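You operate a simulated robot arm through the tools that you are given. There is no shell and no other tool. Be economical: measure what you need, move in short steps, check, and stop when the job is done.

You are at the controls of a simulated robot arm. One attempt, no reset.

TASK
Take the green socket and leave it on top of the small brown carton on the grey table. Take the blue cover from the grey table and put it on the top of the brown desk. Put the green-banded bolt from the far end of the grey table on the top of the small grey cabinet. Take the green-banded holder from the brown table and put it on the top of the brown desk. Take the blue tin from the wall shelf and put it on the small tray. Take the white carton on the centre of the middle table and put it away on the right half of the middle shelf of the blue rack. Turn the bath knob to 0. Press the white button under the screen to switch it out. Any order will do. Set down upright: green socket, blue tin.

Only the result counts: the job must be done as asked and must still hold three seconds after the hand-in. Knocking over, shifting, dropping, spilling or breaking anything else fails it. Lids that push on must go on centred and level and be pressed home; caps that screw on are set level and turned clockwise until they are tight.

THE ROBOT
A 7-joint arm with a two-finger parallel gripper on a trunk, on a base that drives. Base frame: it is fixed to the floor where the robot stands at the start and does not move with it; the origin is under the middle of the robot, x ahead of it, y to its left, z up; the surface under the hand at the start is at about z = 750. Units: mm, rad, N and s.
Its first joint turns from -2.897 to 2.897 rad. Places, roughly: bath knob [2100, 10600, 900]; blue cover (11x4x5 cm) [500, -300, 800]; blue tin (8x8x10 cm) [-200, -1600, 1900]; green socket (6x6x6 cm) [500, 0, 800]; green-banded bolt (4x4x10 cm) [1100, 1000, 800]; green-banded holder (7x7x5 cm) [2200, 1600, 800]; right half of the middle shelf of the blue rack [-3000, 9200, 900]; small brown carton (15x11x8 cm) [800, -200, 800]; small tray (13x10x3 cm) [1000, 2500, 800]; top of the brown desk [-1100, 2900, 800]; top of the small grey cabinet (17x22 cm) [2160, 900, 960]; white button under the screen [-2700, 10900, 900]; white carton (11x8x6 cm) [900, 5600, 800]. Payload 1.57 kg.
The TCP is the grasp point between the finger pads, 30 mm short of the fingertips. In the tool frame z runs along the fingers and y along their closing line. Largest opening 110 mm; finger width 24, thickness 12; the body of the gripper, 48 by 112 mm, starts 78 mm behind the TCP.
Orientation is told as [roll, pitch, yaw] about the base's x, y, z axes, in that order, counted from this pose: with the fingers straight down and closing along the base's y, the tool's x points along the base's -x, its y along +y and its z along -z.

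THE INTERFACE
- The arm moves only by the tool step_arm. Its argument "targets" is one flat list of numbers, 7 for each row, row after row: the turn, a rotation vector about the tool's x, y, z in degrees, then the shift along the tool's x, y, z in mm, then the finger opening in mm, from 0 to 110. In form: [wx, wy, wz, x, y, z, grip, wx, wy, wz, x, y, z, grip, ...]. A call has 1 to 10 rows; each row shifts and turns the commanded pose from where the row before left it, along the tool's axes as they then stand. Rows are played at 5 a second. More than 50 mm and 0.15 rad between two rows, or a gripper value outside its range, and nothing of the call is played. A pose out of reach is approached as far as the arm can. The call stops where the force on the tool passes 40 N (or 10 N more than at its start, if that is more) or the arm is blocked; 0.2 s more then pass. Each finger travels about 108 mm/s and halts on what it meets, pressing with about 25 N; the grip force reading is that of the motor and also rises with nothing between the fingers. The clock runs only during rows and for 0.2 s after the last one: add rows that do not move to give the fingers time. The reply holds the time, the measured pose of the TCP, the force on the tool along the base axes, the opening and the grip force, in the units named above and with some noise, with the torque about the TCP (base axes, N m) and any sound that the robot's microphone picked up.
- Cameras (640 x 400 px; columns grow to the right, rows downward): "scene" is now at [452.4, 125.8, 1322.9]; the picture's right is [-0.95, -0.32, 0.00], its down [-0.24, 0.72, -0.65] and it looks along [0.21, -0.62, -0.76] (base axes); focal length 249 px, centre (320, 200). "wrist" rides on the gripper at [70, 16, -141] in the tool frame; the picture's right is [-0.23, 0.97, 0.00], its down [-0.86, -0.20, -0.48] and it looks along [-0.47, -0.11, 0.88] (tool axes); focal length 222 px, centre (320, 200). There is no depth. A picture from a camera that has moved, and an enlarged one, comes with that camera's place and axes in the base frame and with its lens.
- get_image(camera): a new picture of that camera. It takes no simulated time.
- lift_body(by): slides the trunk up (or, below 0, down) by that many mm; the arm and the scene camera ride with it, the base frame stays. It gives what a move gives, with no picture.
- drive_base(legs): drives the robot by 1 to 6 legs, each [ahead, left, turn to the left] in mm, mm and rad, along the robot's own axes; the way and the turn of a leg run together, so that a leg with both is an arc; at most 1500 mm and 3.142 rad a leg. The arm and the cameras ride along, it lands a little off, and it stops where it bumps. It gives what a move gives.
- pan_tilt(pan, tilt): turns the head with the scene camera to pan (to the left, within 1.798 rad either way) and tilt (down, from -0.506 to 1.204), counted from straight ahead of the robot. It gives what a move gives.
- inspect(camera, box): a new picture of the part [left, top, right, bottom] of that camera's present view, enlarged. It takes no simulated time.
- close_job(): hands the job in; it is judged then, once.

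Go step by step. Nothing tells you exact positions but the pictures and the camera data: compare them with the known pose of the tool, close in by small moves and look again before you grip or let go. The budget is 207 turns and 184 pictures, counting those below and the enlarged ones. Unless the task says otherwise, let go and move clear before handing in.

The tools are called as a command line: name --argument value ..., lists and objects as JSON in quotes. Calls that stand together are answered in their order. step_arm: Moves the arm, as the interface text tells. Its arguments: {"type":"object","properties":{"targets":{"type":"array"}},"required":["targets"]} The other tools are called the same way: lift_body (by) slides the trunk up or down; drive_base (legs) drives the base; pan_tilt (pan, tilt) turns the head that bears the scene camera; get_image (camera) takes a picture; inspect (camera, box) takes an enlarged picture of a part of a camera's view; close_job () hands the job in.

At the start:

```text
time_s: 0.0
position: [490.4, -308.0, 1081.7]
ee_rot: [0.0, 0.0, 0.0]
force: [0.7, 0.9, -0.5]
torque: [0.02, -0.02, -0.03]
opening: 110.0
grasp_force: 0.1
trunk travel left (down, up): [-380.0, 230.0]
robot x, y, heading: [-5.6, -2.2, -0.006]
head pan, tilt: [-1.248, 0.864]
```

scene: 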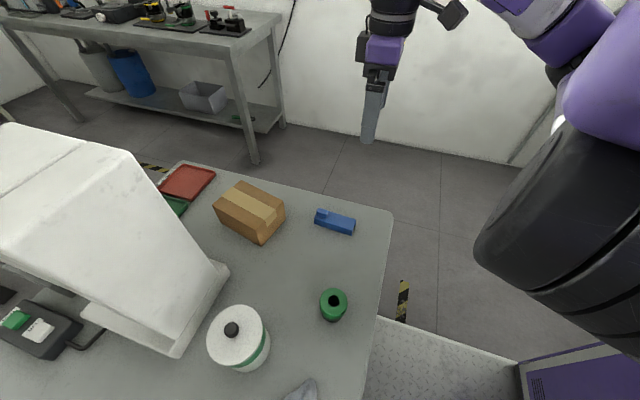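
wrist: 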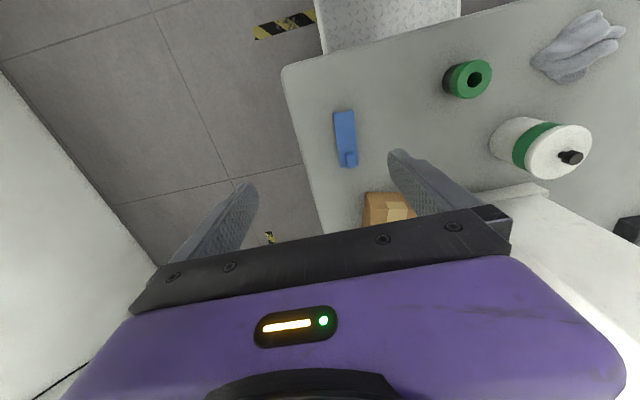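

The green socket stands near [482, -45], the blue cover near [540, -257] and the carton near [760, -200]. I'll look closer before moving.

inspect --camera "scene" --box '[200, 160, 400, 340]'

inspect --camera "wrist" --box '[280, 40, 520, 240]'

```text
2.22 times, centred on (300, 250) of scene
camera zoom: at [452.4, 125.8, 1322.9], right [-0.95, -0.32, 0.0], down [-0.24, 0.72, -0.65], along [0.21, -0.62, -0.76], focal length 553 px, centre (364, 89)
```

zoom: 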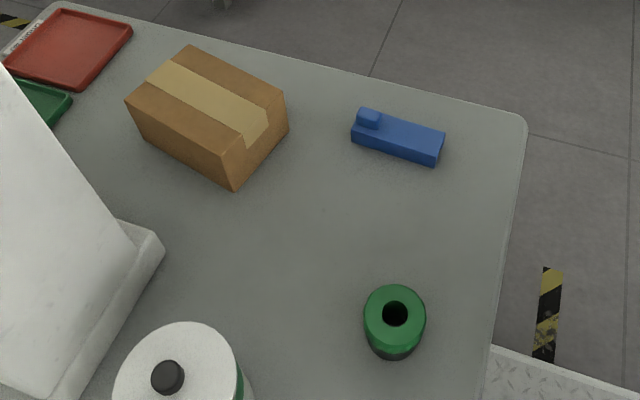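

```text
2.00 times, centred on (400, 140) of wrist
camera zoom: at [420.7, -291.6, 1223.2], right [0.23, 0.97, 0.0], down [0.85, -0.2, 0.48], along [0.47, -0.11, -0.88], focal length 444 px, centre (160, 320)
```

zoom: 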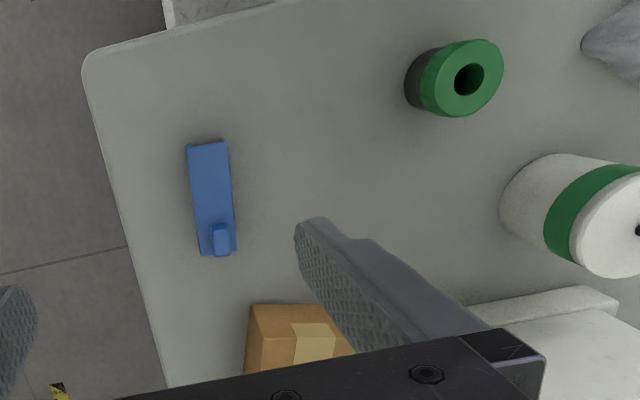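

The two views agree that the socket is at [482, -48], with its top at z 810 and the table at 750. It is too close to reach, so I'll back off 110 mm.

drive_base --legs '[[-110, 0, 0]]'

```text
time_s: 1.2
position: [376.4, -308.1, 1080.9]
ee_rot: [0.0, -0.002, 0.0]
force: [-0.7, 0.3, 0.1]
torque: [0.02, -0.02, 0.0]
opening: 110.0
grasp_force: 0.0
trunk travel left (down, up): [-380.0, 230.0]
robot x, y, heading: [-114.4, 1.6, 0.005]
head pan, tilt: [-1.248, 0.864]
```

Next I'll move above the socket.

step_arm --targets '[0, 0, 0, -15.1, 37.2, 25.9, 110, 0, 0, 0, -15.1, 37.2, 25.9, 110, 0, 0, 0, -15.1, 37.2, 25.9, 110, 0, 0, 0, -15.1, 37.2, 25.9, 110, 0, 0, 0, -15.1, 37.2, 25.9, 110, 0, 0, 0, -15.1, 37.2, 25.9, 110, 0, 0, 0, -15.1, 37.2, 25.9, 110]'

get_image --camera "wrist"

get_image --camera "scene"

```text
time_s: 2.8
position: [483.2, -46.4, 899.6]
ee_rot: [-0.001, -0.002, -0.001]
force: [0.5, -0.3, 0.5]
torque: [0.04, -0.02, 0.01]
opening: 110.0
grasp_force: 0.1
trunk travel left (down, up): [-380.0, 230.0]
robot x, y, heading: [-113.7, 2.9, 0.001]
head pan, tilt: [-1.248, 0.864]
```

```text
179 pictures are left
camera wrist: at [414.2, -30.5, 1040.9], right [0.23, 0.97, 0.0], down [0.85, -0.2, 0.48], along [0.47, -0.11, -0.88], focal length 222 px, centre (320, 200)
```

wrist: 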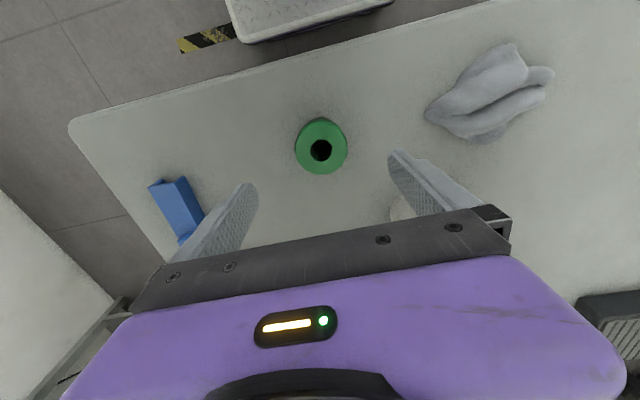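

```text
178 pictures are left
camera scene: at [338.8, 125.5, 1323.1], right [-0.95, -0.32, 0.0], down [-0.24, 0.72, -0.65], along [0.21, -0.62, -0.76], focal length 249 px, centre (320, 200)
```

scene: 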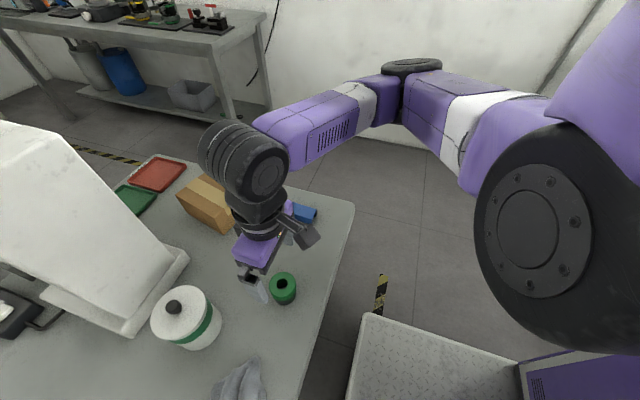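

The socket reads [480, -46]. I'll descend and grip it.

step_arm --targets '[0, 0, 0, 2, 0, 38, 110, 0, 0, 0, 0, 0, 38, 110, 0, 0, 0, 0, 0, 35, 110, 0, 0, 0, 0, 0, 0, 40, 0, 0, 0, 0, 0, 0, 40, 0, 0, 0, 0, 0, 0, 40, 0, 0, 0, 0, 0, 0, 40]'

```text
time_s: 4.4
position: [480.7, -47.5, 789.0]
ee_rot: [0.0, -0.002, 0.001]
force: [-0.6, 0.2, 0.0]
torque: [0.02, 0.0, -0.02]
opening: 56.6
grasp_force: 25.0
trunk travel left (down, up): [-380.0, 230.0]
robot x, y, heading: [-108.4, -1.2, 0.001]
head pan, tilt: [-1.248, 0.864]
```

I have the socket (opening 56.6). I'll lift it, shift sideways, then go toward the carton.

step_arm --targets '[0, 0, 0, 0, 0, -48, 40, 0, 0, 0, 0, 0, -48, 40, 0, 0, 0, 0, 0, -48, 40, 0, 0, 0, 0, -40, 0, 40, 0, 0, 0, 0, -40, 0, 40, 0, 0, 0, 0, -40, 0, 40, 0, 0, 0, 0, -40, 0, 40, 0, 0, 0, -45, 0, 0, 40, 0, 0, 0, -45, 0, 0, 40]'

get_image --camera "wrist"

get_image --camera "scene"

```text
time_s: 6.4
position: [571.4, -206.2, 937.7]
ee_rot: [0.0, -0.003, -0.001]
force: [-0.1, 0.6, -3.4]
torque: [0.04, -0.04, -0.01]
opening: 56.7
grasp_force: 25.5
trunk travel left (down, up): [-380.0, 230.0]
robot x, y, heading: [-112.9, 0.9, -0.003]
head pan, tilt: [-1.248, 0.864]
```

```text
177 pictures are left
camera wrist: at [502.8, -191.1, 1077.6], right [0.23, 0.97, 0.0], down [0.85, -0.2, 0.48], along [0.47, -0.11, -0.88], focal length 222 px, centre (320, 200)
```

wrist: 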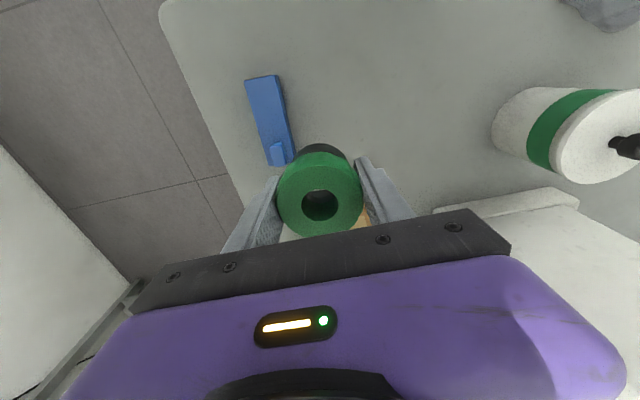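

```text
176 pictures are left
camera scene: at [338.9, 125.6, 1323.0], right [-0.95, -0.32, 0.0], down [-0.24, 0.72, -0.65], along [0.21, -0.62, -0.76], focal length 249 px, centre (320, 200)
```

scene: 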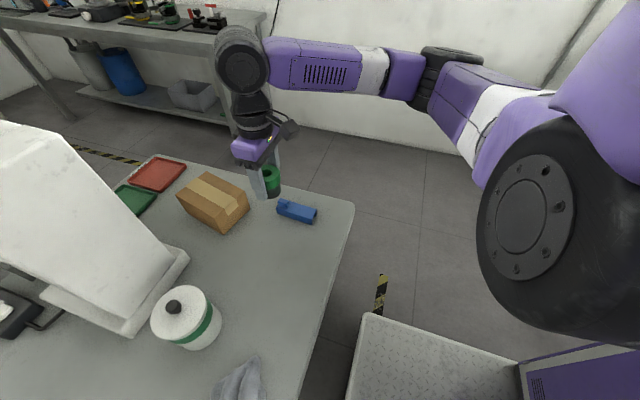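

The carton's top centre reads [755, -206], so I'll hover over it.

step_arm --targets '[0, 0, 0, -46, 0, 0, 40, 0, 0, 0, -46, 0, 0, 40, 0, 0, 0, -46, 0, 0, 40, 0, 0, 0, -46, 0, 0, 40, 0, 0, 0, 0, 0, 45, 40]'

inspect --camera "scene" --box '[120, 100, 340, 240]'

```text
time_s: 7.6
position: [757.6, -207.1, 889.6]
ee_rot: [0.001, -0.002, -0.001]
force: [0.9, -0.1, -2.4]
torque: [-0.01, -0.03, 0.0]
opening: 56.5
grasp_force: 25.6
trunk travel left (down, up): [-380.0, 230.0]
robot x, y, heading: [-109.0, -2.5, 0.002]
head pan, tilt: [-1.248, 0.864]
```

```text
2.86 times, centred on (230, 170) of scene
camera zoom: at [339.1, 126.0, 1323.0], right [-0.95, -0.32, 0.0], down [-0.24, 0.72, -0.65], along [0.21, -0.62, -0.76], focal length 711 px, centre (577, 286)
```

zoom: 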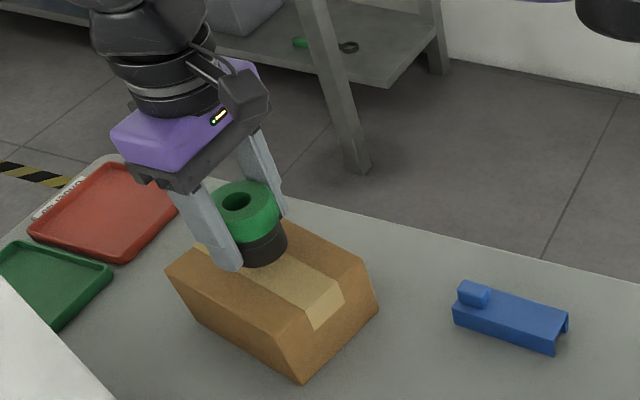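

It is nearly centred, so I'll lower it gently.

step_arm --targets '[0, 0, 0, 0, 3, 10, 40, 0, 0, 0, 0, 0, 6, 40, 0, 0, 0, 0, 0, 3, 40, 0, 0, 0, 0, 0, 0, 40]'

inspect --camera "scene" --box '[120, 100, 340, 240]'

```text
time_s: 8.6
position: [756.4, -203.1, 870.8]
ee_rot: [0.0, -0.001, -0.001]
force: [0.2, 0.1, -2.9]
torque: [-0.02, 0.0, 0.01]
opening: 56.5
grasp_force: 24.6
trunk travel left (down, up): [-380.0, 230.0]
robot x, y, heading: [-110.5, -0.7, -0.001]
head pan, tilt: [-1.248, 0.864]
```

```text
2.86 times, centred on (230, 170) of scene
camera zoom: at [339.3, 126.0, 1322.8], right [-0.95, -0.32, 0.0], down [-0.24, 0.72, -0.65], along [0.21, -0.62, -0.76], focal length 711 px, centre (577, 286)
```

zoom: 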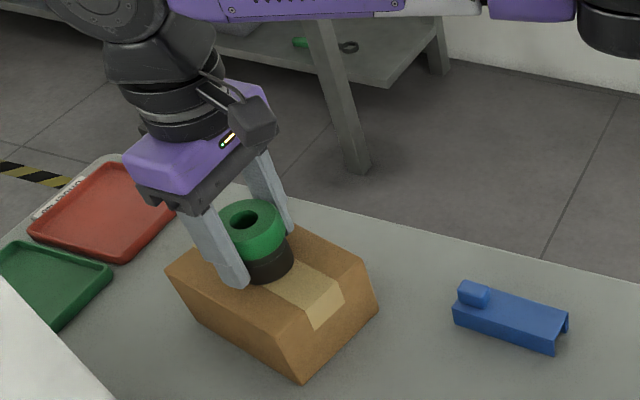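

The reading still shows the full weight. I'll go down in small steps.

step_arm --targets '[0, 0, 0, 0, 0, 1, 40, 0, 0, 0, 0, 0, 1, 40]'

```text
time_s: 9.2
position: [755.0, -203.5, 869.1]
ee_rot: [0.0, -0.005, -0.001]
force: [3.5, -0.1, 3.8]
torque: [-0.02, 0.05, 0.0]
opening: 56.7
grasp_force: 24.7
trunk travel left (down, up): [-380.0, 230.0]
robot x, y, heading: [-113.3, 0.8, 0.003]
head pan, tilt: [-1.248, 0.864]
```

There is contact, so I'll release and rise.

step_arm --targets '[0, 0, 0, 0, 0, 0, 85, 0, 0, 0, 0, 0, 0, 110, 0, 0, 0, 0, 0, 0, 110, 0, 0, 0, 0, 0, -30, 110, 0, 0, 0, 0, 0, -45, 110, 0, 0, 0, 0, 0, -25, 110]'

get_image --camera "scene"

```text
time_s: 10.6
position: [755.3, -201.0, 967.9]
ee_rot: [0.001, -0.003, -0.001]
force: [0.1, 0.2, -0.3]
torque: [0.01, 0.03, -0.01]
opening: 110.2
grasp_force: 0.1
trunk travel left (down, up): [-380.0, 230.0]
robot x, y, heading: [-115.0, 1.9, 0.002]
head pan, tilt: [-1.248, 0.864]
```

```text
173 pictures are left
camera scene: at [339.3, 125.9, 1322.8], right [-0.95, -0.32, 0.0], down [-0.24, 0.72, -0.65], along [0.21, -0.62, -0.76], focal length 249 px, centre (320, 200)
```

scene: 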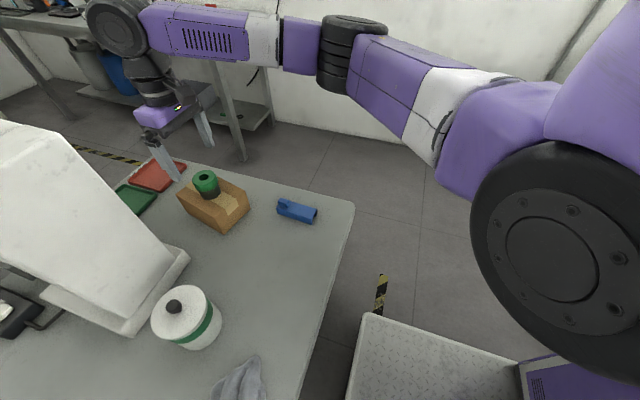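

The socket stands on the carton. Next is the cover, so I'll hover over it and look.

step_arm --targets '[0, 0, 0, 43.4, -12.8, 0, 110, 0, 0, 0, 43.4, -12.8, 0, 110, 0, 0, 0, 43.4, -12.8, 0, 110, 0, 0, 0, 43.4, -12.8, 0, 110, 0, 0, 0, 43.4, -12.8, 0, 110, 0, 0, 0, 0, 0, 45, 110, 0, 0, 0, 0, 0, 45, 110]'

get_image --camera "wrist"

inspect --camera "scene" --box '[160, 120, 360, 240]'

```text
time_s: 12.2
position: [538.8, -267.8, 877.4]
ee_rot: [0.0, -0.002, 0.001]
force: [0.4, -0.7, -0.2]
torque: [0.02, -0.03, -0.01]
opening: 110.3
grasp_force: 0.0
trunk travel left (down, up): [-380.0, 230.0]
robot x, y, heading: [-114.3, -0.4, -0.004]
head pan, tilt: [-1.248, 0.864]
```

```text
172 pictures are left
camera wrist: at [469.7, -250.9, 1019.5], right [0.23, 0.97, 0.0], down [0.85, -0.2, 0.48], along [0.47, -0.11, -0.88], focal length 222 px, centre (320, 200)
```

wrist: 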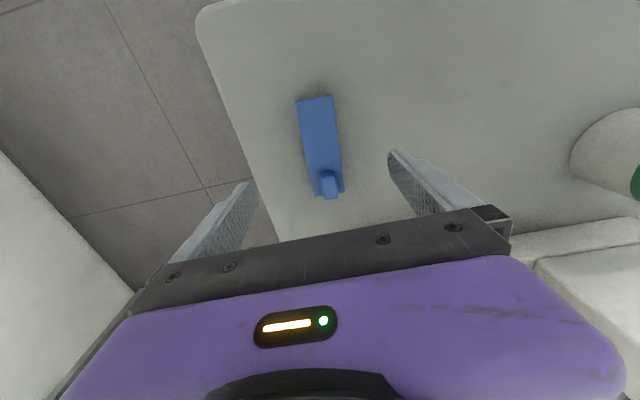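

```text
3.20 times, centred on (260, 180) of scene
camera zoom: at [339.1, 125.9, 1323.0], right [-0.95, -0.32, 0.0], down [-0.24, 0.72, -0.65], along [0.21, -0.62, -0.76], focal length 797 px, centre (512, 264)
```

zoom: 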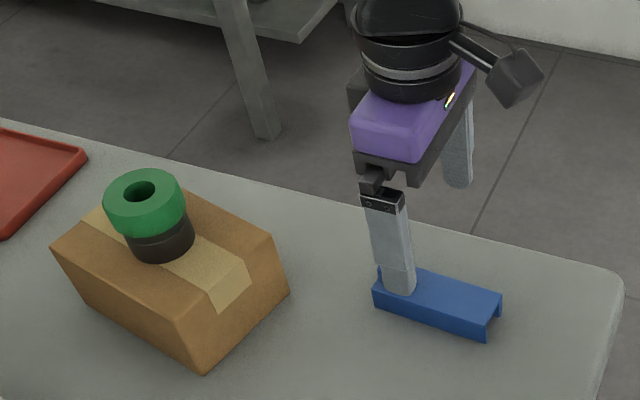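

The cover's centre is [537, -263], turned about -4°. I'll align, descend and grip.

step_arm --targets '[0, 0, 4, 1, 4, 32, 110, 0, 0, 0, 0, 0, 30, 110, 0, 0, 0, 0, 0, 30, 110, 0, 0, 0, 0, 0, 0, 70, 0, 0, 0, 0, 0, 0, 30, 0, 0, 0, 0, 0, 0, 30, 0, 0, 0, 0, 0, 0, 30]'

inspect --camera "scene" --box '[160, 120, 360, 240]'

```text
time_s: 13.8
position: [535.4, -263.5, 784.2]
ee_rot: [0.0, -0.002, -0.071]
force: [-0.3, 0.4, 0.2]
torque: [0.0, 0.02, 0.0]
opening: 38.3
grasp_force: 25.1
trunk travel left (down, up): [-380.0, 230.0]
robot x, y, heading: [-112.3, 1.2, -0.004]
head pan, tilt: [-1.248, 0.864]
```

```text
3.20 times, centred on (260, 180) of scene
camera zoom: at [339.2, 126.0, 1322.9], right [-0.95, -0.32, 0.0], down [-0.24, 0.72, -0.65], along [0.21, -0.62, -0.76], focal length 797 px, centre (512, 264)
```

zoom: 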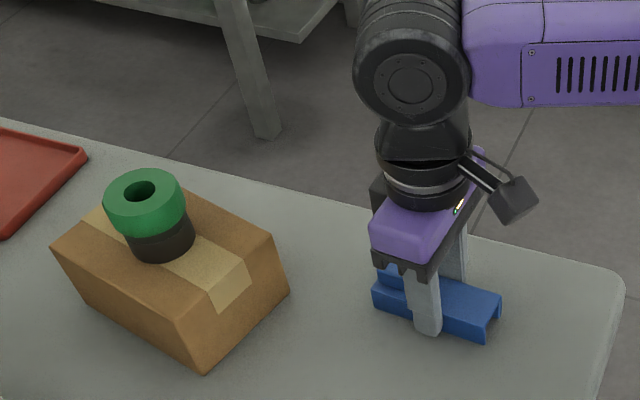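

The cover is held at 38 mm. I'll lift it and look around for the route.

step_arm --targets '[0, 0, 0, 0, 0, -48, 30, 0, 0, 0, 0, 0, -48, 30, 0, 0, 0, 0, 0, -48, 30, 0, 0, 0, 0, 0, -48, 30, 0, 0, 0, 0, 0, -48, 30, 0, 0, 0, 0, 0, -40, 30]'

pan_tilt --pan 0.6 --tilt 0.3

get_image --camera "scene"

pan_tilt --pan 1.7 --tilt 0.3

get_image --camera "scene"

```text
time_s: 15.2
position: [538.5, -263.6, 1063.7]
ee_rot: [0.0, -0.002, -0.071]
force: [-0.9, 0.1, -1.1]
torque: [0.0, 0.02, -0.01]
opening: 38.4
grasp_force: 24.7
trunk travel left (down, up): [-380.0, 230.0]
robot x, y, heading: [-111.4, 0.1, -0.007]
head pan, tilt: [-1.248, 0.864]
```

```text
time_s: 17.0
position: [538.2, -264.8, 1063.9]
ee_rot: [0.001, -0.002, -0.071]
force: [-0.3, -0.4, -0.1]
torque: [0.01, 0.0, 0.0]
opening: 38.5
grasp_force: 24.7
trunk travel left (down, up): [-380.0, 230.0]
robot x, y, heading: [-113.5, -0.2, -0.005]
head pan, tilt: [0.6, 0.3]
```

```text
169 pictures are left
camera scene: at [391.6, 252.1, 1372.3], right [0.56, -0.83, 0.0], down [-0.24, -0.17, -0.96], along [0.79, 0.54, -0.3], focal length 249 px, centre (320, 200)
```

scene: 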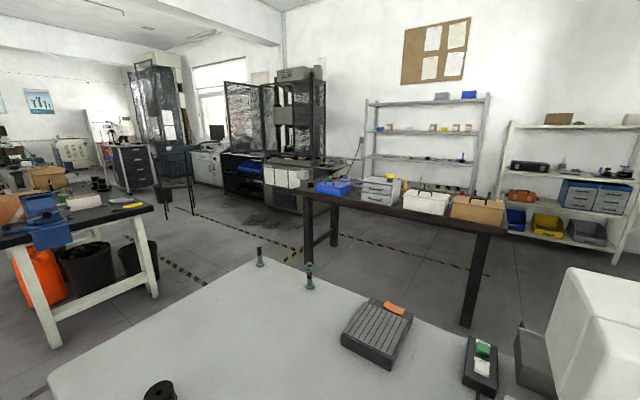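

```text
time_s: 18.4
position: [538.6, -264.5, 1064.6]
ee_rot: [0.001, -0.001, -0.071]
force: [-0.5, -0.1, -0.6]
torque: [-0.02, 0.0, 0.0]
opening: 38.7
grasp_force: 24.6
trunk travel left (down, up): [-380.0, 230.0]
robot x, y, heading: [-116.8, -1.6, -0.0]
head pan, tilt: [1.7, 0.3]
```

```text
168 pictures are left
camera scene: at [302.6, 292.0, 1372.4], right [0.99, 0.13, 0.0], down [0.04, -0.29, -0.96], along [-0.12, 0.95, -0.3], focal length 249 px, centre (320, 200)
```

scene: 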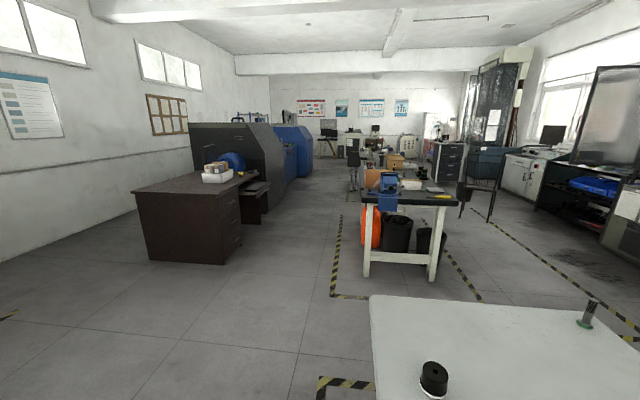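

The brown desk spans about x -1640 to -730 and y 2215 to 3300, and its near end is empty. I'll strafe left and turn to face it.

drive_base --legs '[[-200, 900, 0], [0, 0, 1.571]]'

pan_tilt --pan 0.4 --tilt 0.4

get_image --camera "scene"

```text
time_s: 27.0
position: [-40.3, 1538.1, 1064.8]
ee_rot: [0.001, -0.002, 1.488]
force: [-0.2, 0.0, -1.7]
torque: [-0.02, 0.01, 0.01]
opening: 38.5
grasp_force: 25.3
trunk travel left (down, up): [-380.0, 230.0]
robot x, y, heading: [-313.8, 890.7, 1.56]
head pan, tilt: [1.7, 0.3]
```

```text
time_s: 28.4
position: [-39.6, 1537.3, 1064.7]
ee_rot: [0.0, -0.001, 1.487]
force: [0.9, -1.3, -0.7]
torque: [0.0, 0.0, 0.0]
opening: 38.5
grasp_force: 25.4
trunk travel left (down, up): [-380.0, 230.0]
robot x, y, heading: [-310.6, 889.0, 1.558]
head pan, tilt: [0.4, 0.4]
```

```text
167 pictures are left
camera scene: at [-540.9, 1404.3, 1363.1], right [0.93, 0.38, 0.0], down [0.15, -0.36, -0.92], along [-0.35, 0.85, -0.39], focal length 249 px, centre (320, 200)
```

scene: 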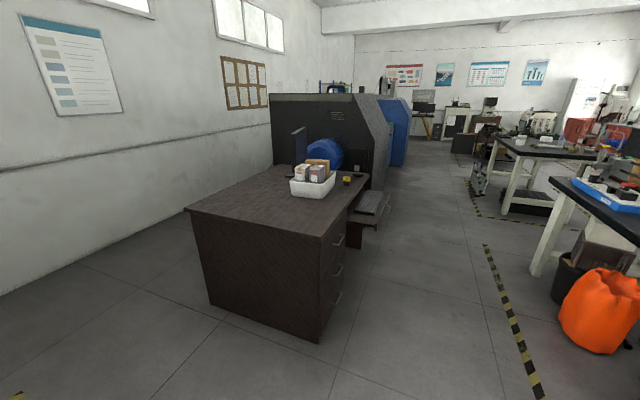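

The near edge of the desk is at y≈2310, between x -1728 and -907, and the basket is near [-1219, 2920]. I'll drive up to the near side.

drive_base --legs '[[400, 960, 0], [520, 0, 0]]'

pan_tilt --pan 0.0 --tilt 0.8

get_image --camera "scene"

get_image --camera "wrist"

```text
time_s: 36.5
position: [-988.0, 2475.4, 1064.2]
ee_rot: [-0.002, -0.003, 1.475]
force: [0.0, 0.4, -0.6]
torque: [0.03, 0.01, -0.03]
opening: 38.5
grasp_force: 24.9
trunk travel left (down, up): [-380.0, 230.0]
robot x, y, heading: [-1267.8, 1828.9, 1.547]
head pan, tilt: [0.4, 0.4]
```

```text
time_s: 37.4
position: [-988.4, 2475.0, 1065.0]
ee_rot: [0.0, -0.001, 1.476]
force: [-0.9, 0.1, -0.9]
torque: [-0.02, 0.02, 0.03]
opening: 38.7
grasp_force: 25.1
trunk travel left (down, up): [-380.0, 230.0]
robot x, y, heading: [-1265.7, 1832.3, 1.544]
head pan, tilt: [0.0, 0.799]
```

```text
166 pictures are left
camera scene: at [-1455.2, 2342.5, 1328.1], right [1.0, -0.02, 0.0], down [-0.02, -0.72, -0.7], along [0.02, 0.7, -0.72], focal length 249 px, centre (320, 200)
```

scene: 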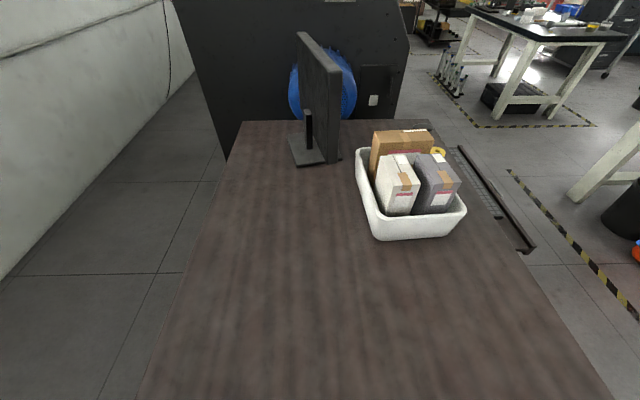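

```text
165 pictures are left
camera wrist: at [-1009.8, 2407.5, 1206.0], right [-0.95, 0.32, 0.0], down [0.28, 0.83, 0.48], along [0.15, 0.46, -0.88], focal length 222 px, centre (320, 200)
```

wrist: 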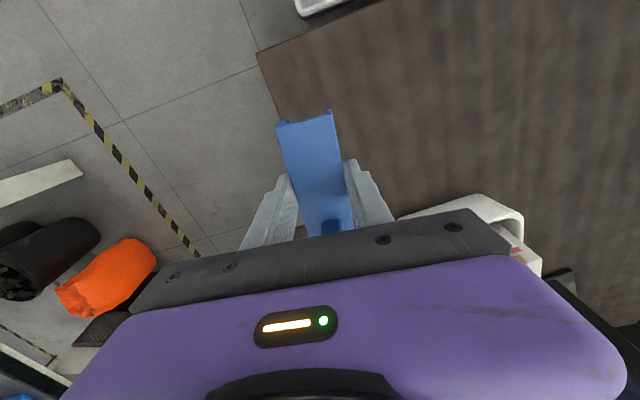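

The space in front of the basket is clear. I'll shift the cover 160 mm inward over the desk and lower it partway.

step_arm --targets '[0, 0, 0, 0, 40, 0, 30, 0, 0, 0, 0, 40, 0, 30, 0, 0, 0, 0, 40, 0, 30, 0, 0, 0, 0, 40, 0, 30, 0, 0, 0, 0, 0, 48, 30, 0, 0, 0, 0, 0, 48, 30, 0, 0, 0, 0, 0, 48, 30, 0, 0, 0, 0, 0, 48, 30]'

pan_tilt --pan -0.5 --tilt 0.9

get_image --camera "scene"

```text
time_s: 39.2
position: [-1149.2, 2490.1, 871.0]
ee_rot: [0.0, -0.001, 1.477]
force: [-0.7, 1.2, -0.1]
torque: [0.02, 0.0, 0.03]
opening: 38.7
grasp_force: 24.8
trunk travel left (down, up): [-380.0, 230.0]
robot x, y, heading: [-1267.2, 1831.5, 1.542]
head pan, tilt: [0.0, 0.799]
```

```text
time_s: 40.1
position: [-1147.7, 2491.3, 871.4]
ee_rot: [0.0, -0.002, 1.477]
force: [0.5, -0.3, -0.9]
torque: [0.0, 0.0, 0.01]
opening: 38.3
grasp_force: 25.0
trunk travel left (down, up): [-380.0, 230.0]
robot x, y, heading: [-1268.7, 1829.1, 1.544]
head pan, tilt: [-0.499, 0.901]
```

```text
164 pictures are left
camera scene: at [-1419.4, 2327.2, 1320.1], right [0.87, -0.5, 0.0], down [-0.39, -0.68, -0.62], along [0.31, 0.54, -0.78], focal length 249 px, centre (320, 200)
```

scene: 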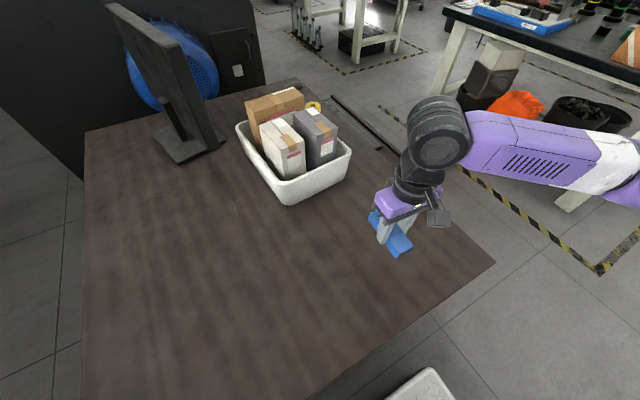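

Triangulating the corner puts the desk top at z ≈ 750. I'll lower the cover to just above it.

step_arm --targets '[0, 0, 0, 0, 0, 40, 30, 0, 0, 0, 0, 0, 35, 30, 0, 0, 0, 0, 0, 8, 30, 0, 0, 0, 0, 0, 0, 30]'

inspect --camera "scene" --box '[320, 160, 480, 280]'

```text
time_s: 41.1
position: [-1147.7, 2488.0, 788.9]
ee_rot: [0.0, -0.001, 1.476]
force: [-0.1, 0.9, -0.7]
torque: [0.01, 0.0, -0.01]
opening: 38.7
grasp_force: 25.0
trunk travel left (down, up): [-380.0, 230.0]
robot x, y, heading: [-1267.3, 1832.1, 1.545]
head pan, tilt: [-0.499, 0.901]
```

```text
3.33 times, centred on (400, 220) of scene
camera zoom: at [-1419.4, 2327.2, 1320.1], right [0.87, -0.5, 0.0], down [-0.39, -0.68, -0.62], along [0.31, 0.54, -0.78], focal length 830 px, centre (53, 133)
```

zoom: 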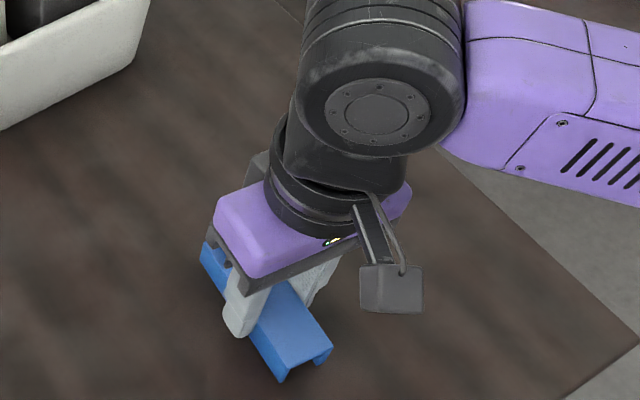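

step_arm --targets '[0, 0, 0, 0, 0, 2, 30, 0, 0, 0, 0, 0, 1.5, 30, 0, 0, 0, 0, 0, 1, 30]'

```text
time_s: 41.9
position: [-1147.2, 2490.9, 785.9]
ee_rot: [-0.001, -0.003, 1.477]
force: [1.5, 0.0, -1.0]
torque: [0.01, 0.0, 0.03]
opening: 38.6
grasp_force: 24.5
trunk travel left (down, up): [-380.0, 230.0]
robot x, y, heading: [-1268.3, 1831.0, 1.545]
head pan, tilt: [-0.499, 0.901]
```

The reading still shows hanging weight, so I'll ease it down a little more.

step_arm --targets '[0, 0, 0, 0, 0, 1, 30, 0, 0, 0, 0, 0, 1, 30, 0, 0, 0, 0, 0, 0, 30]'

```text
time_s: 42.7
position: [-1147.0, 2492.3, 783.5]
ee_rot: [-0.002, -0.002, 1.476]
force: [-1.2, -2.6, 4.0]
torque: [0.22, -0.06, 0.02]
opening: 38.4
grasp_force: 25.1
trunk travel left (down, up): [-380.0, 230.0]
robot x, y, heading: [-1267.7, 1832.6, 1.545]
head pan, tilt: [-0.499, 0.901]
```

There is contact. I'll release and rise.

step_arm --targets '[0, 0, 0, 0, 0, 0, 60, 0, 0, 0, 0, 0, 0, 90, 0, 0, 0, 0, 0, 0, 90, 0, 0, 0, 0, 0, -45, 90, 0, 0, 0, 0, 0, -48, 90, 0, 0, 0, 0, 0, -48, 90, 0, 0, 0, 0, 0, -48, 90]'

get_image --camera "scene"

```text
time_s: 44.3
position: [-1150.6, 2488.6, 976.3]
ee_rot: [0.001, 0.0, 1.476]
force: [0.4, 0.6, 0.1]
torque: [-0.03, 0.01, 0.01]
opening: 90.0
grasp_force: 0.1
trunk travel left (down, up): [-380.0, 230.0]
robot x, y, heading: [-1270.5, 1830.1, 1.545]
head pan, tilt: [-0.499, 0.901]
```

```text
162 pictures are left
camera scene: at [-1419.3, 2327.3, 1319.9], right [0.87, -0.5, 0.0], down [-0.39, -0.68, -0.62], along [0.31, 0.54, -0.78], focal length 249 px, centre (320, 200)
```

scene: 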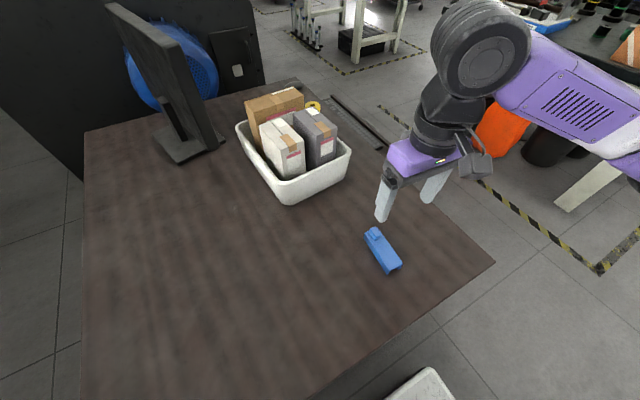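

The cover is on the desk. Now for the blue tin on the wall shelf: I'll back off, turn round to face -y and look.

drive_base --legs '[[-800, 0, 0], [0, 0, -3.1]]'

pan_tilt --pan 0.4 --tilt 0.0

get_image --camera "scene"

```text
time_s: 55.9
position: [-1391.9, 373.8, 976.0]
ee_rot: [0.0, -0.001, -1.639]
force: [-0.6, -0.2, 0.6]
torque: [-0.01, -0.04, 0.02]
opening: 90.0
grasp_force: 0.0
trunk travel left (down, up): [-380.0, 230.0]
robot x, y, heading: [-1288.6, 1037.0, -1.572]
head pan, tilt: [-0.499, 0.901]
```

```text
time_s: 57.1
position: [-1392.3, 373.1, 975.8]
ee_rot: [-0.001, -0.003, -1.64]
force: [0.6, -0.7, -0.6]
torque: [0.0, 0.0, 0.02]
opening: 89.8
grasp_force: 0.1
trunk travel left (down, up): [-380.0, 230.0]
robot x, y, heading: [-1290.2, 1035.2, -1.569]
head pan, tilt: [0.4, 0.0]
```

```text
161 pictures are left
camera scene: at [-1053.8, 524.7, 1400.0], right [-0.92, -0.39, 0.0], down [0.0, 0.0, -1.0], along [0.39, -0.92, 0.0], focal length 249 px, centre (320, 200)
```

scene: 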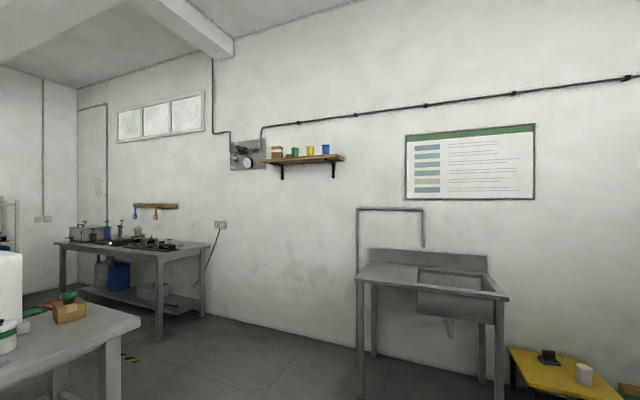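

The shelf is around x -390 to 445 at y ≈ -1600 with the blue tin near [-213, -1600, 1860], and the sink is at x < -600. I'll drive between the table and the sink.

drive_base --legs '[[0, 1060, 0], [1450, 0, 0]]'

pan_tilt --pan 0.0 --tilt -0.35

get_image --camera "scene"

```text
time_s: 69.1
position: [-377.7, -1040.6, 975.7]
ee_rot: [0.0, -0.002, -1.665]
force: [0.3, 0.0, -1.3]
torque: [0.0, -0.03, 0.01]
opening: 90.1
grasp_force: 0.1
trunk travel left (down, up): [-380.0, 230.0]
robot x, y, heading: [-258.9, -381.1, -1.595]
head pan, tilt: [0.4, 0.0]
```

```text
time_s: 70.0
position: [-378.4, -1040.6, 975.1]
ee_rot: [0.001, -0.003, -1.664]
force: [-0.1, 0.1, -0.4]
torque: [0.0, 0.04, 0.03]
opening: 90.3
grasp_force: 0.0
trunk travel left (down, up): [-380.0, 230.0]
robot x, y, heading: [-260.1, -379.8, -1.596]
head pan, tilt: [0.0, -0.351]
```

```text
160 pictures are left
camera scene: at [-71.1, -890.2, 1429.4], right [-1.0, 0.02, 0.0], down [-0.01, -0.34, -0.94], along [-0.02, -0.94, 0.34], focal length 249 px, centre (320, 200)
```

scene: 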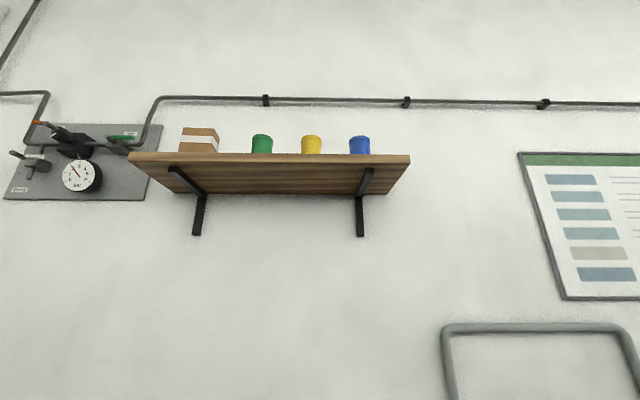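

Triangulation puts the tin near [-216, -1593, 1865]. I'll raise the trunk and take another look.

lift_body --by 230

inspect --camera "scene" --box '[120, 80, 440, 280]'

```text
time_s: 72.4
position: [-377.9, -1040.9, 1205.9]
ee_rot: [-0.001, 0.0, -1.664]
force: [-0.2, 0.0, 0.0]
torque: [0.0, -0.01, 0.0]
opening: 90.0
grasp_force: 0.1
trunk travel left (down, up): [-610.0, 0.0]
robot x, y, heading: [-261.0, -380.5, -1.592]
head pan, tilt: [0.0, -0.351]
```

```text
2.00 times, centred on (280, 180) of scene
camera zoom: at [-71.2, -890.2, 1659.4], right [-1.0, 0.02, 0.0], down [-0.01, -0.34, -0.94], along [-0.02, -0.94, 0.34], focal length 498 px, centre (400, 240)
```

zoom: 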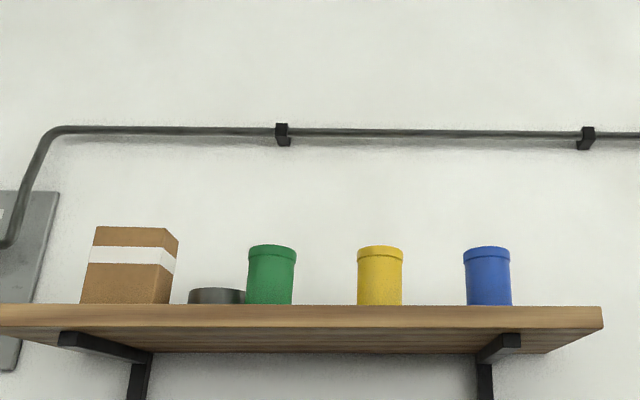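

The tin's axis is about [-215, -1593], with the shelf top at ~1797 and the tin's top at ~1900. I'll pick it with the tool tilted 45° forward, raising the arm first.

step_arm --targets '[0, 0, 0, 0, 0, -48, 100, 0, 0, 0, 0, 0, -48, 100, 0, 0, 0, 0, 0, -48, 100, 0, 0, 0, 0, 0, -48, 100, 0, 0, 0, 0, 0, -48, 100, 0, 0, 0, 0, 0, -48, 100, 0, 0, 0, 0, 0, -48, 100, 0, 0, 0, 0, 0, -48, 100, 0, 0, 0, 0, 0, -48, 100, 0, 0, 0, 0, 0, -48, 100]'

step_arm --targets '[0, -8, 0, 0, 0, 0, 100, 0, -8, 0, 0, 0, 0, 100, 0, -8, 0, 0, 0, 0, 100, 0, -8, 0, 0, 0, 0, 100, 0, -8, 0, 0, 0, 0, 100, 0, -5, 0, 0, 0, 0, 100]'

```text
time_s: 74.6
position: [-378.2, -1039.2, 1319.8]
ee_rot: [0.004, -0.002, -1.664]
force: [0.0, -0.1, 0.1]
torque: [-0.02, 0.0, -0.02]
opening: 99.8
grasp_force: 0.1
out of reach, approached as far as the arm can: row 3, 4, 5, 6, 7, 8, 9, 10
trunk travel left (down, up): [-610.0, 0.0]
robot x, y, heading: [-260.0, -386.8, -1.592]
head pan, tilt: [0.0, -0.351]
```

```text
time_s: 76.0
position: [-405.9, -1105.2, 1345.1]
ee_rot: [0.0, -0.785, -1.663]
force: [0.4, -0.7, -0.2]
torque: [0.01, 0.04, 0.01]
opening: 100.1
grasp_force: 0.0
out of reach, approached as far as the arm can: row 4, 5, 6
trunk travel left (down, up): [-610.0, 0.0]
robot x, y, heading: [-262.5, -382.1, -1.595]
head pan, tilt: [0.0, -0.351]
```

With the tool down the arm tops out low, so the pick has to be horizontal. I'll finish rotating to horizontal, then go up and back.

step_arm --targets '[0, -8, 0, 0, 0, 0, 100, 0, -8, 0, 0, 0, 0, 100, 0, -8, 0, 0, 0, 0, 100, 0, -8, 0, 0, 0, 0, 100, 0, -8, 0, 0, 0, 0, 100, 0, -5, 0, 0, 0, 0, 100, 0, 0, 0, 0, 0, -45, 100, 0, 0, 0, 0, 0, -45, 100, 0, 0, 0, 0, 0, -45, 100]'

step_arm --targets '[0, 0, 0, -48, 0, 0, 100, 0, 0, 0, -48, 0, 0, 100, 0, 0, 0, -48, 0, 0, 100, 0, 0, 0, -48, 0, 0, 100, 0, 0, 0, -48, 0, 0, 100, 0, 0, 0, -48, 0, 0, 100]'

```text
time_s: 78.0
position: [-494.4, -1090.0, 1319.8]
ee_rot: [2.942, -1.567, 1.682]
force: [-0.7, -0.5, 0.0]
torque: [-0.02, -0.03, 0.0]
opening: 99.9
grasp_force: 0.0
out of reach, approached as far as the arm can: row 1, 2, 3, 4, 7, 8, 9
trunk travel left (down, up): [-610.0, 0.0]
robot x, y, heading: [-261.5, -385.8, -1.594]
head pan, tilt: [0.0, -0.351]
```

```text
time_s: 79.4
position: [-514.1, -1106.3, 1602.8]
ee_rot: [2.465, -1.568, 2.156]
force: [-0.2, 0.6, 0.2]
torque: [-0.01, 0.04, 0.05]
opening: 99.8
grasp_force: 0.0
out of reach, approached as far as the arm can: row 1, 2, 3
trunk travel left (down, up): [-610.0, 0.0]
robot x, y, heading: [-258.9, -382.6, -1.59]
head pan, tilt: [0.0, -0.351]
```

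That reached 1603 with the tool horizontal. I'll keep going up and check the axes.

step_arm --targets '[0, 0, 0, -48, 0, 0, 100, 0, 0, 0, -48, 0, 0, 100, 0, 0, 0, -48, 0, 0, 100, 0, 0, 0, -48, 0, 0, 100, 0, 0, 0, -48, 0, 0, 100]'

get_image --camera "wrist"

```text
time_s: 80.6
position: [-550.5, -1139.8, 1698.3]
ee_rot: [3.014, -1.568, 1.61]
force: [-0.8, -0.9, -0.3]
torque: [-0.02, -0.01, 0.05]
opening: 100.1
grasp_force: 0.0
out of reach, approached as far as the arm can: row 2, 3, 4, 5
trunk travel left (down, up): [-610.0, 0.0]
robot x, y, heading: [-258.9, -380.6, -1.597]
head pan, tilt: [0.0, -0.351]
```

```text
158 pictures are left
camera wrist: at [-521.2, -1001.8, 1628.5], right [0.97, -0.09, 0.23], down [-0.16, 0.5, 0.85], along [-0.19, -0.86, 0.47], focal length 222 px, centre (320, 200)
```

wrist: 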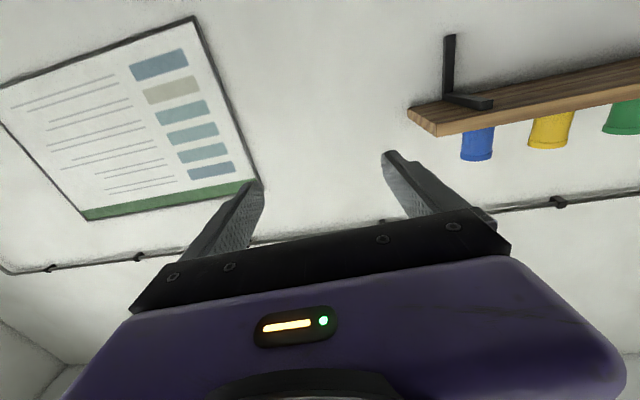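

The tool points along (-0.10, -0.995, 0). I'll pull it in toward the robot axis, then rise.

step_arm --targets '[0, 0, 0, 0, 28, -38, 100, 0, 0, 0, 0, 28, -38, 100, 0, 0, 0, 0, 28, -38, 100, 0, 0, 0, 0, 28, -38, 100, 0, 0, 0, 0, 28, -38, 100, 0, 0, 0, 0, 28, -38, 100, 0, 0, 0, 0, 28, -38, 100]'

step_arm --targets '[0, 0, 0, -45, 0, 0, 100, 0, 0, 0, -45, 0, 0, 100, 0, 0, 0, -45, 0, 0, 100, 0, 0, 0, -30, 0, 0, 100]'

```text
time_s: 81.6
position: [-500.7, -1084.1, 1645.2]
ee_rot: [1.282, -1.399, -2.902]
force: [0.6, -0.3, -0.1]
torque: [0.02, 0.02, 0.02]
opening: 100.0
grasp_force: 0.0
out of reach, approached as far as the arm can: row 1, 2, 3, 4
trunk travel left (down, up): [-610.0, 0.0]
robot x, y, heading: [-259.2, -378.8, -1.596]
head pan, tilt: [0.0, -0.351]
stopped in row 4: the arm was blocked; the commanded pose is now the measured one
```

```text
time_s: 82.6
position: [-548.1, -1109.8, 1682.1]
ee_rot: [1.294, -1.404, -2.916]
force: [0.5, -0.5, 0.3]
torque: [-0.02, -0.01, 0.0]
opening: 100.0
grasp_force: 0.1
out of reach, approached as far as the arm can: row 1, 2, 3, 4
trunk travel left (down, up): [-610.0, 0.0]
robot x, y, heading: [-262.1, -386.7, -1.595]
head pan, tilt: [0.0, -0.351]
```

The arm is blocked on pulling back. I'll check its configuration with the scene camera.

pan_tilt --pan -0.9 --tilt -0.3

get_image --camera "scene"

get_image --camera "wrist"

```text
time_s: 83.8
position: [-549.4, -1108.9, 1682.5]
ee_rot: [1.291, -1.404, -2.913]
force: [0.4, -0.1, -0.7]
torque: [-0.01, 0.02, 0.01]
opening: 100.1
grasp_force: 0.1
trunk travel left (down, up): [-610.0, 0.0]
robot x, y, heading: [-262.0, -382.3, -1.594]
head pan, tilt: [-0.901, -0.3]
```

```text
157 pictures are left
camera scene: at [-132.2, -861.8, 1655.6], right [-0.6, 0.8, 0.0], down [-0.24, -0.18, -0.96], along [-0.76, -0.58, 0.3], focal length 249 px, centre (320, 200)
```

scene: 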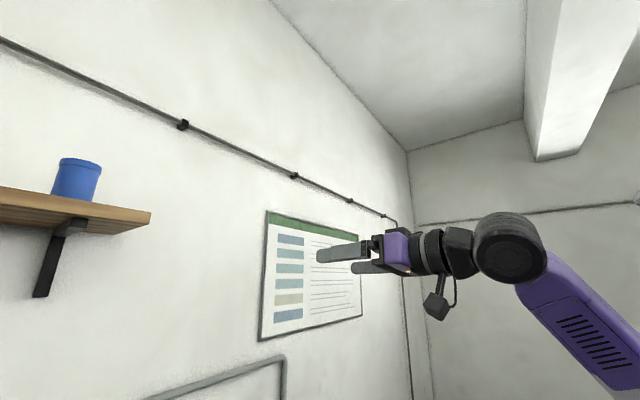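

```text
156 pictures are left
camera wrist: at [-513.9, -966.0, 1623.5], right [0.92, -0.06, 0.38], down [-0.31, 0.46, 0.83], along [-0.22, -0.89, 0.4], focal length 222 px, centre (320, 200)
```

wrist: 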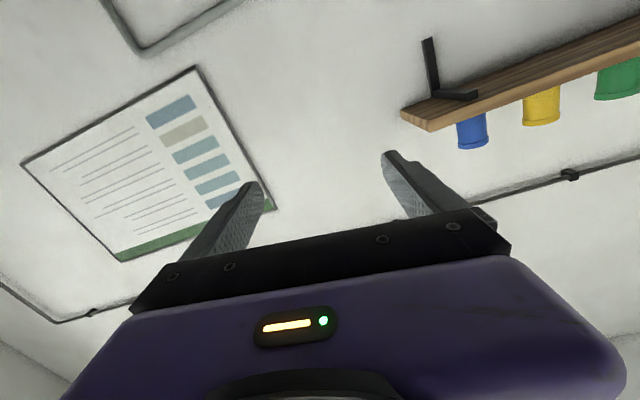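

I'll look further round toward the shoulder.

pan_tilt --pan -1.7 --tilt 0.2

get_image --camera "scene"

```text
time_s: 84.9
position: [-547.8, -1107.5, 1683.4]
ee_rot: [1.292, -1.404, -2.915]
force: [0.8, 0.1, -0.6]
torque: [-0.02, 0.03, 0.04]
opening: 99.8
grasp_force: 0.1
trunk travel left (down, up): [-610.0, 0.0]
robot x, y, heading: [-264.3, -381.0, -1.59]
head pan, tilt: [-1.7, 0.201]
```

```text
155 pictures are left
camera scene: at [-161.7, -800.3, 1611.7], right [0.15, 0.99, 0.0], down [0.2, -0.03, -0.98], along [-0.97, 0.15, -0.2], focal length 249 px, centre (320, 200)
```

scene: 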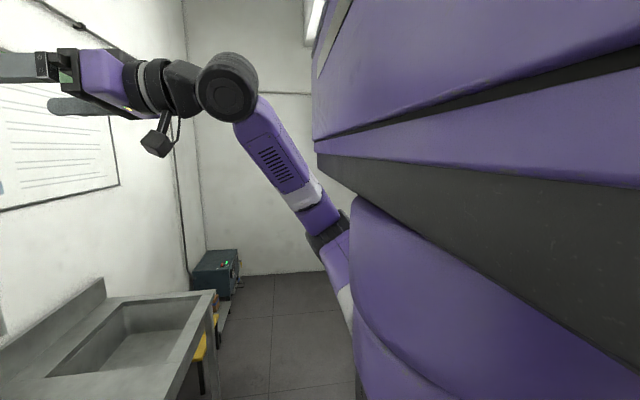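

The tool is rolled about 9° and the arm is close to full stretch. I'll correct the roll, drop a little and draw back in small moves to see what frees it.

step_arm --targets '[0, 0, -4.5, 20, 0, -10, 100, 0, 0, -4.5, 20, 0, -10, 100, 0, 0, 0, 20, 0, -40, 100, 0, 0, 0, 0, 0, -45, 100, 0, 0, 0, 0, 0, -45, 100, 0, 0, 0, 0, 0, -45, 100]'

```text
time_s: 86.5
position: [-564.3, -929.9, 1595.3]
ee_rot: [0.739, -1.4, -2.35]
force: [1.1, -0.3, -0.2]
torque: [-0.01, 0.0, 0.01]
opening: 100.0
grasp_force: 0.2
trunk travel left (down, up): [-610.0, 0.0]
robot x, y, heading: [-262.6, -383.0, -1.592]
head pan, tilt: [-1.7, 0.201]
stopped in row 6: the arm was blocked; the commanded pose is now the measured one
```

step_arm --targets '[0, 0, 0, -30, 0, 0, 100, 0, 0, 0, -40, 0, 0, 100, 0, 0, 0, -40, 0, 0, 100, 0, 0, 0, -40, 0, 0, 100, 0, 0, 0, -40, 0, 0, 100]'

get_image --camera "wrist"

get_image --camera "scene"

```text
time_s: 87.7
position: [-621.0, -956.0, 1670.9]
ee_rot: [0.747, -1.404, -2.356]
force: [-0.2, -0.9, -0.1]
torque: [0.0, -0.01, 0.01]
opening: 100.0
grasp_force: 0.0
out of reach, approached as far as the arm can: row 2, 3, 4, 5
trunk travel left (down, up): [-610.0, 0.0]
robot x, y, heading: [-262.3, -380.0, -1.591]
head pan, tilt: [-1.7, 0.201]
```

```text
154 pictures are left
camera wrist: at [-590.7, -808.8, 1621.6], right [0.94, -0.07, 0.33], down [-0.28, 0.38, 0.88], along [-0.19, -0.92, 0.34], focal length 222 px, centre (320, 200)
```

wrist: 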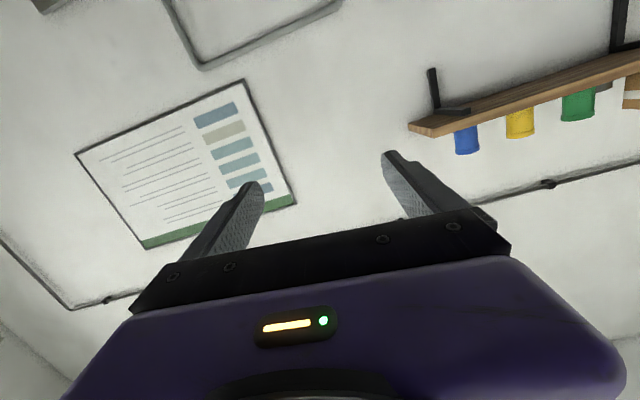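

```text
153 pictures are left
camera scene: at [-161.7, -800.3, 1611.6], right [0.15, 0.99, 0.0], down [0.2, -0.03, -0.98], along [-0.97, 0.15, -0.2], focal length 249 px, centre (320, 200)
```

scene: 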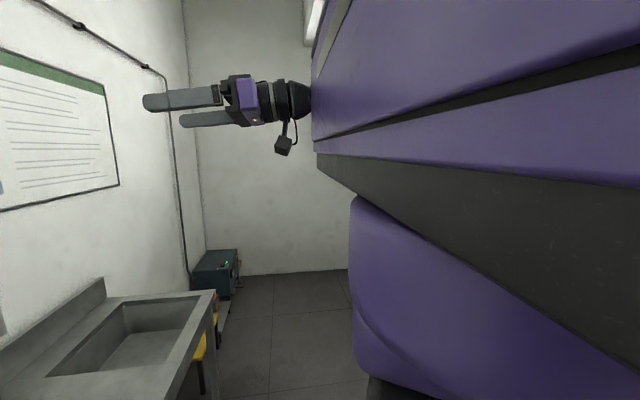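

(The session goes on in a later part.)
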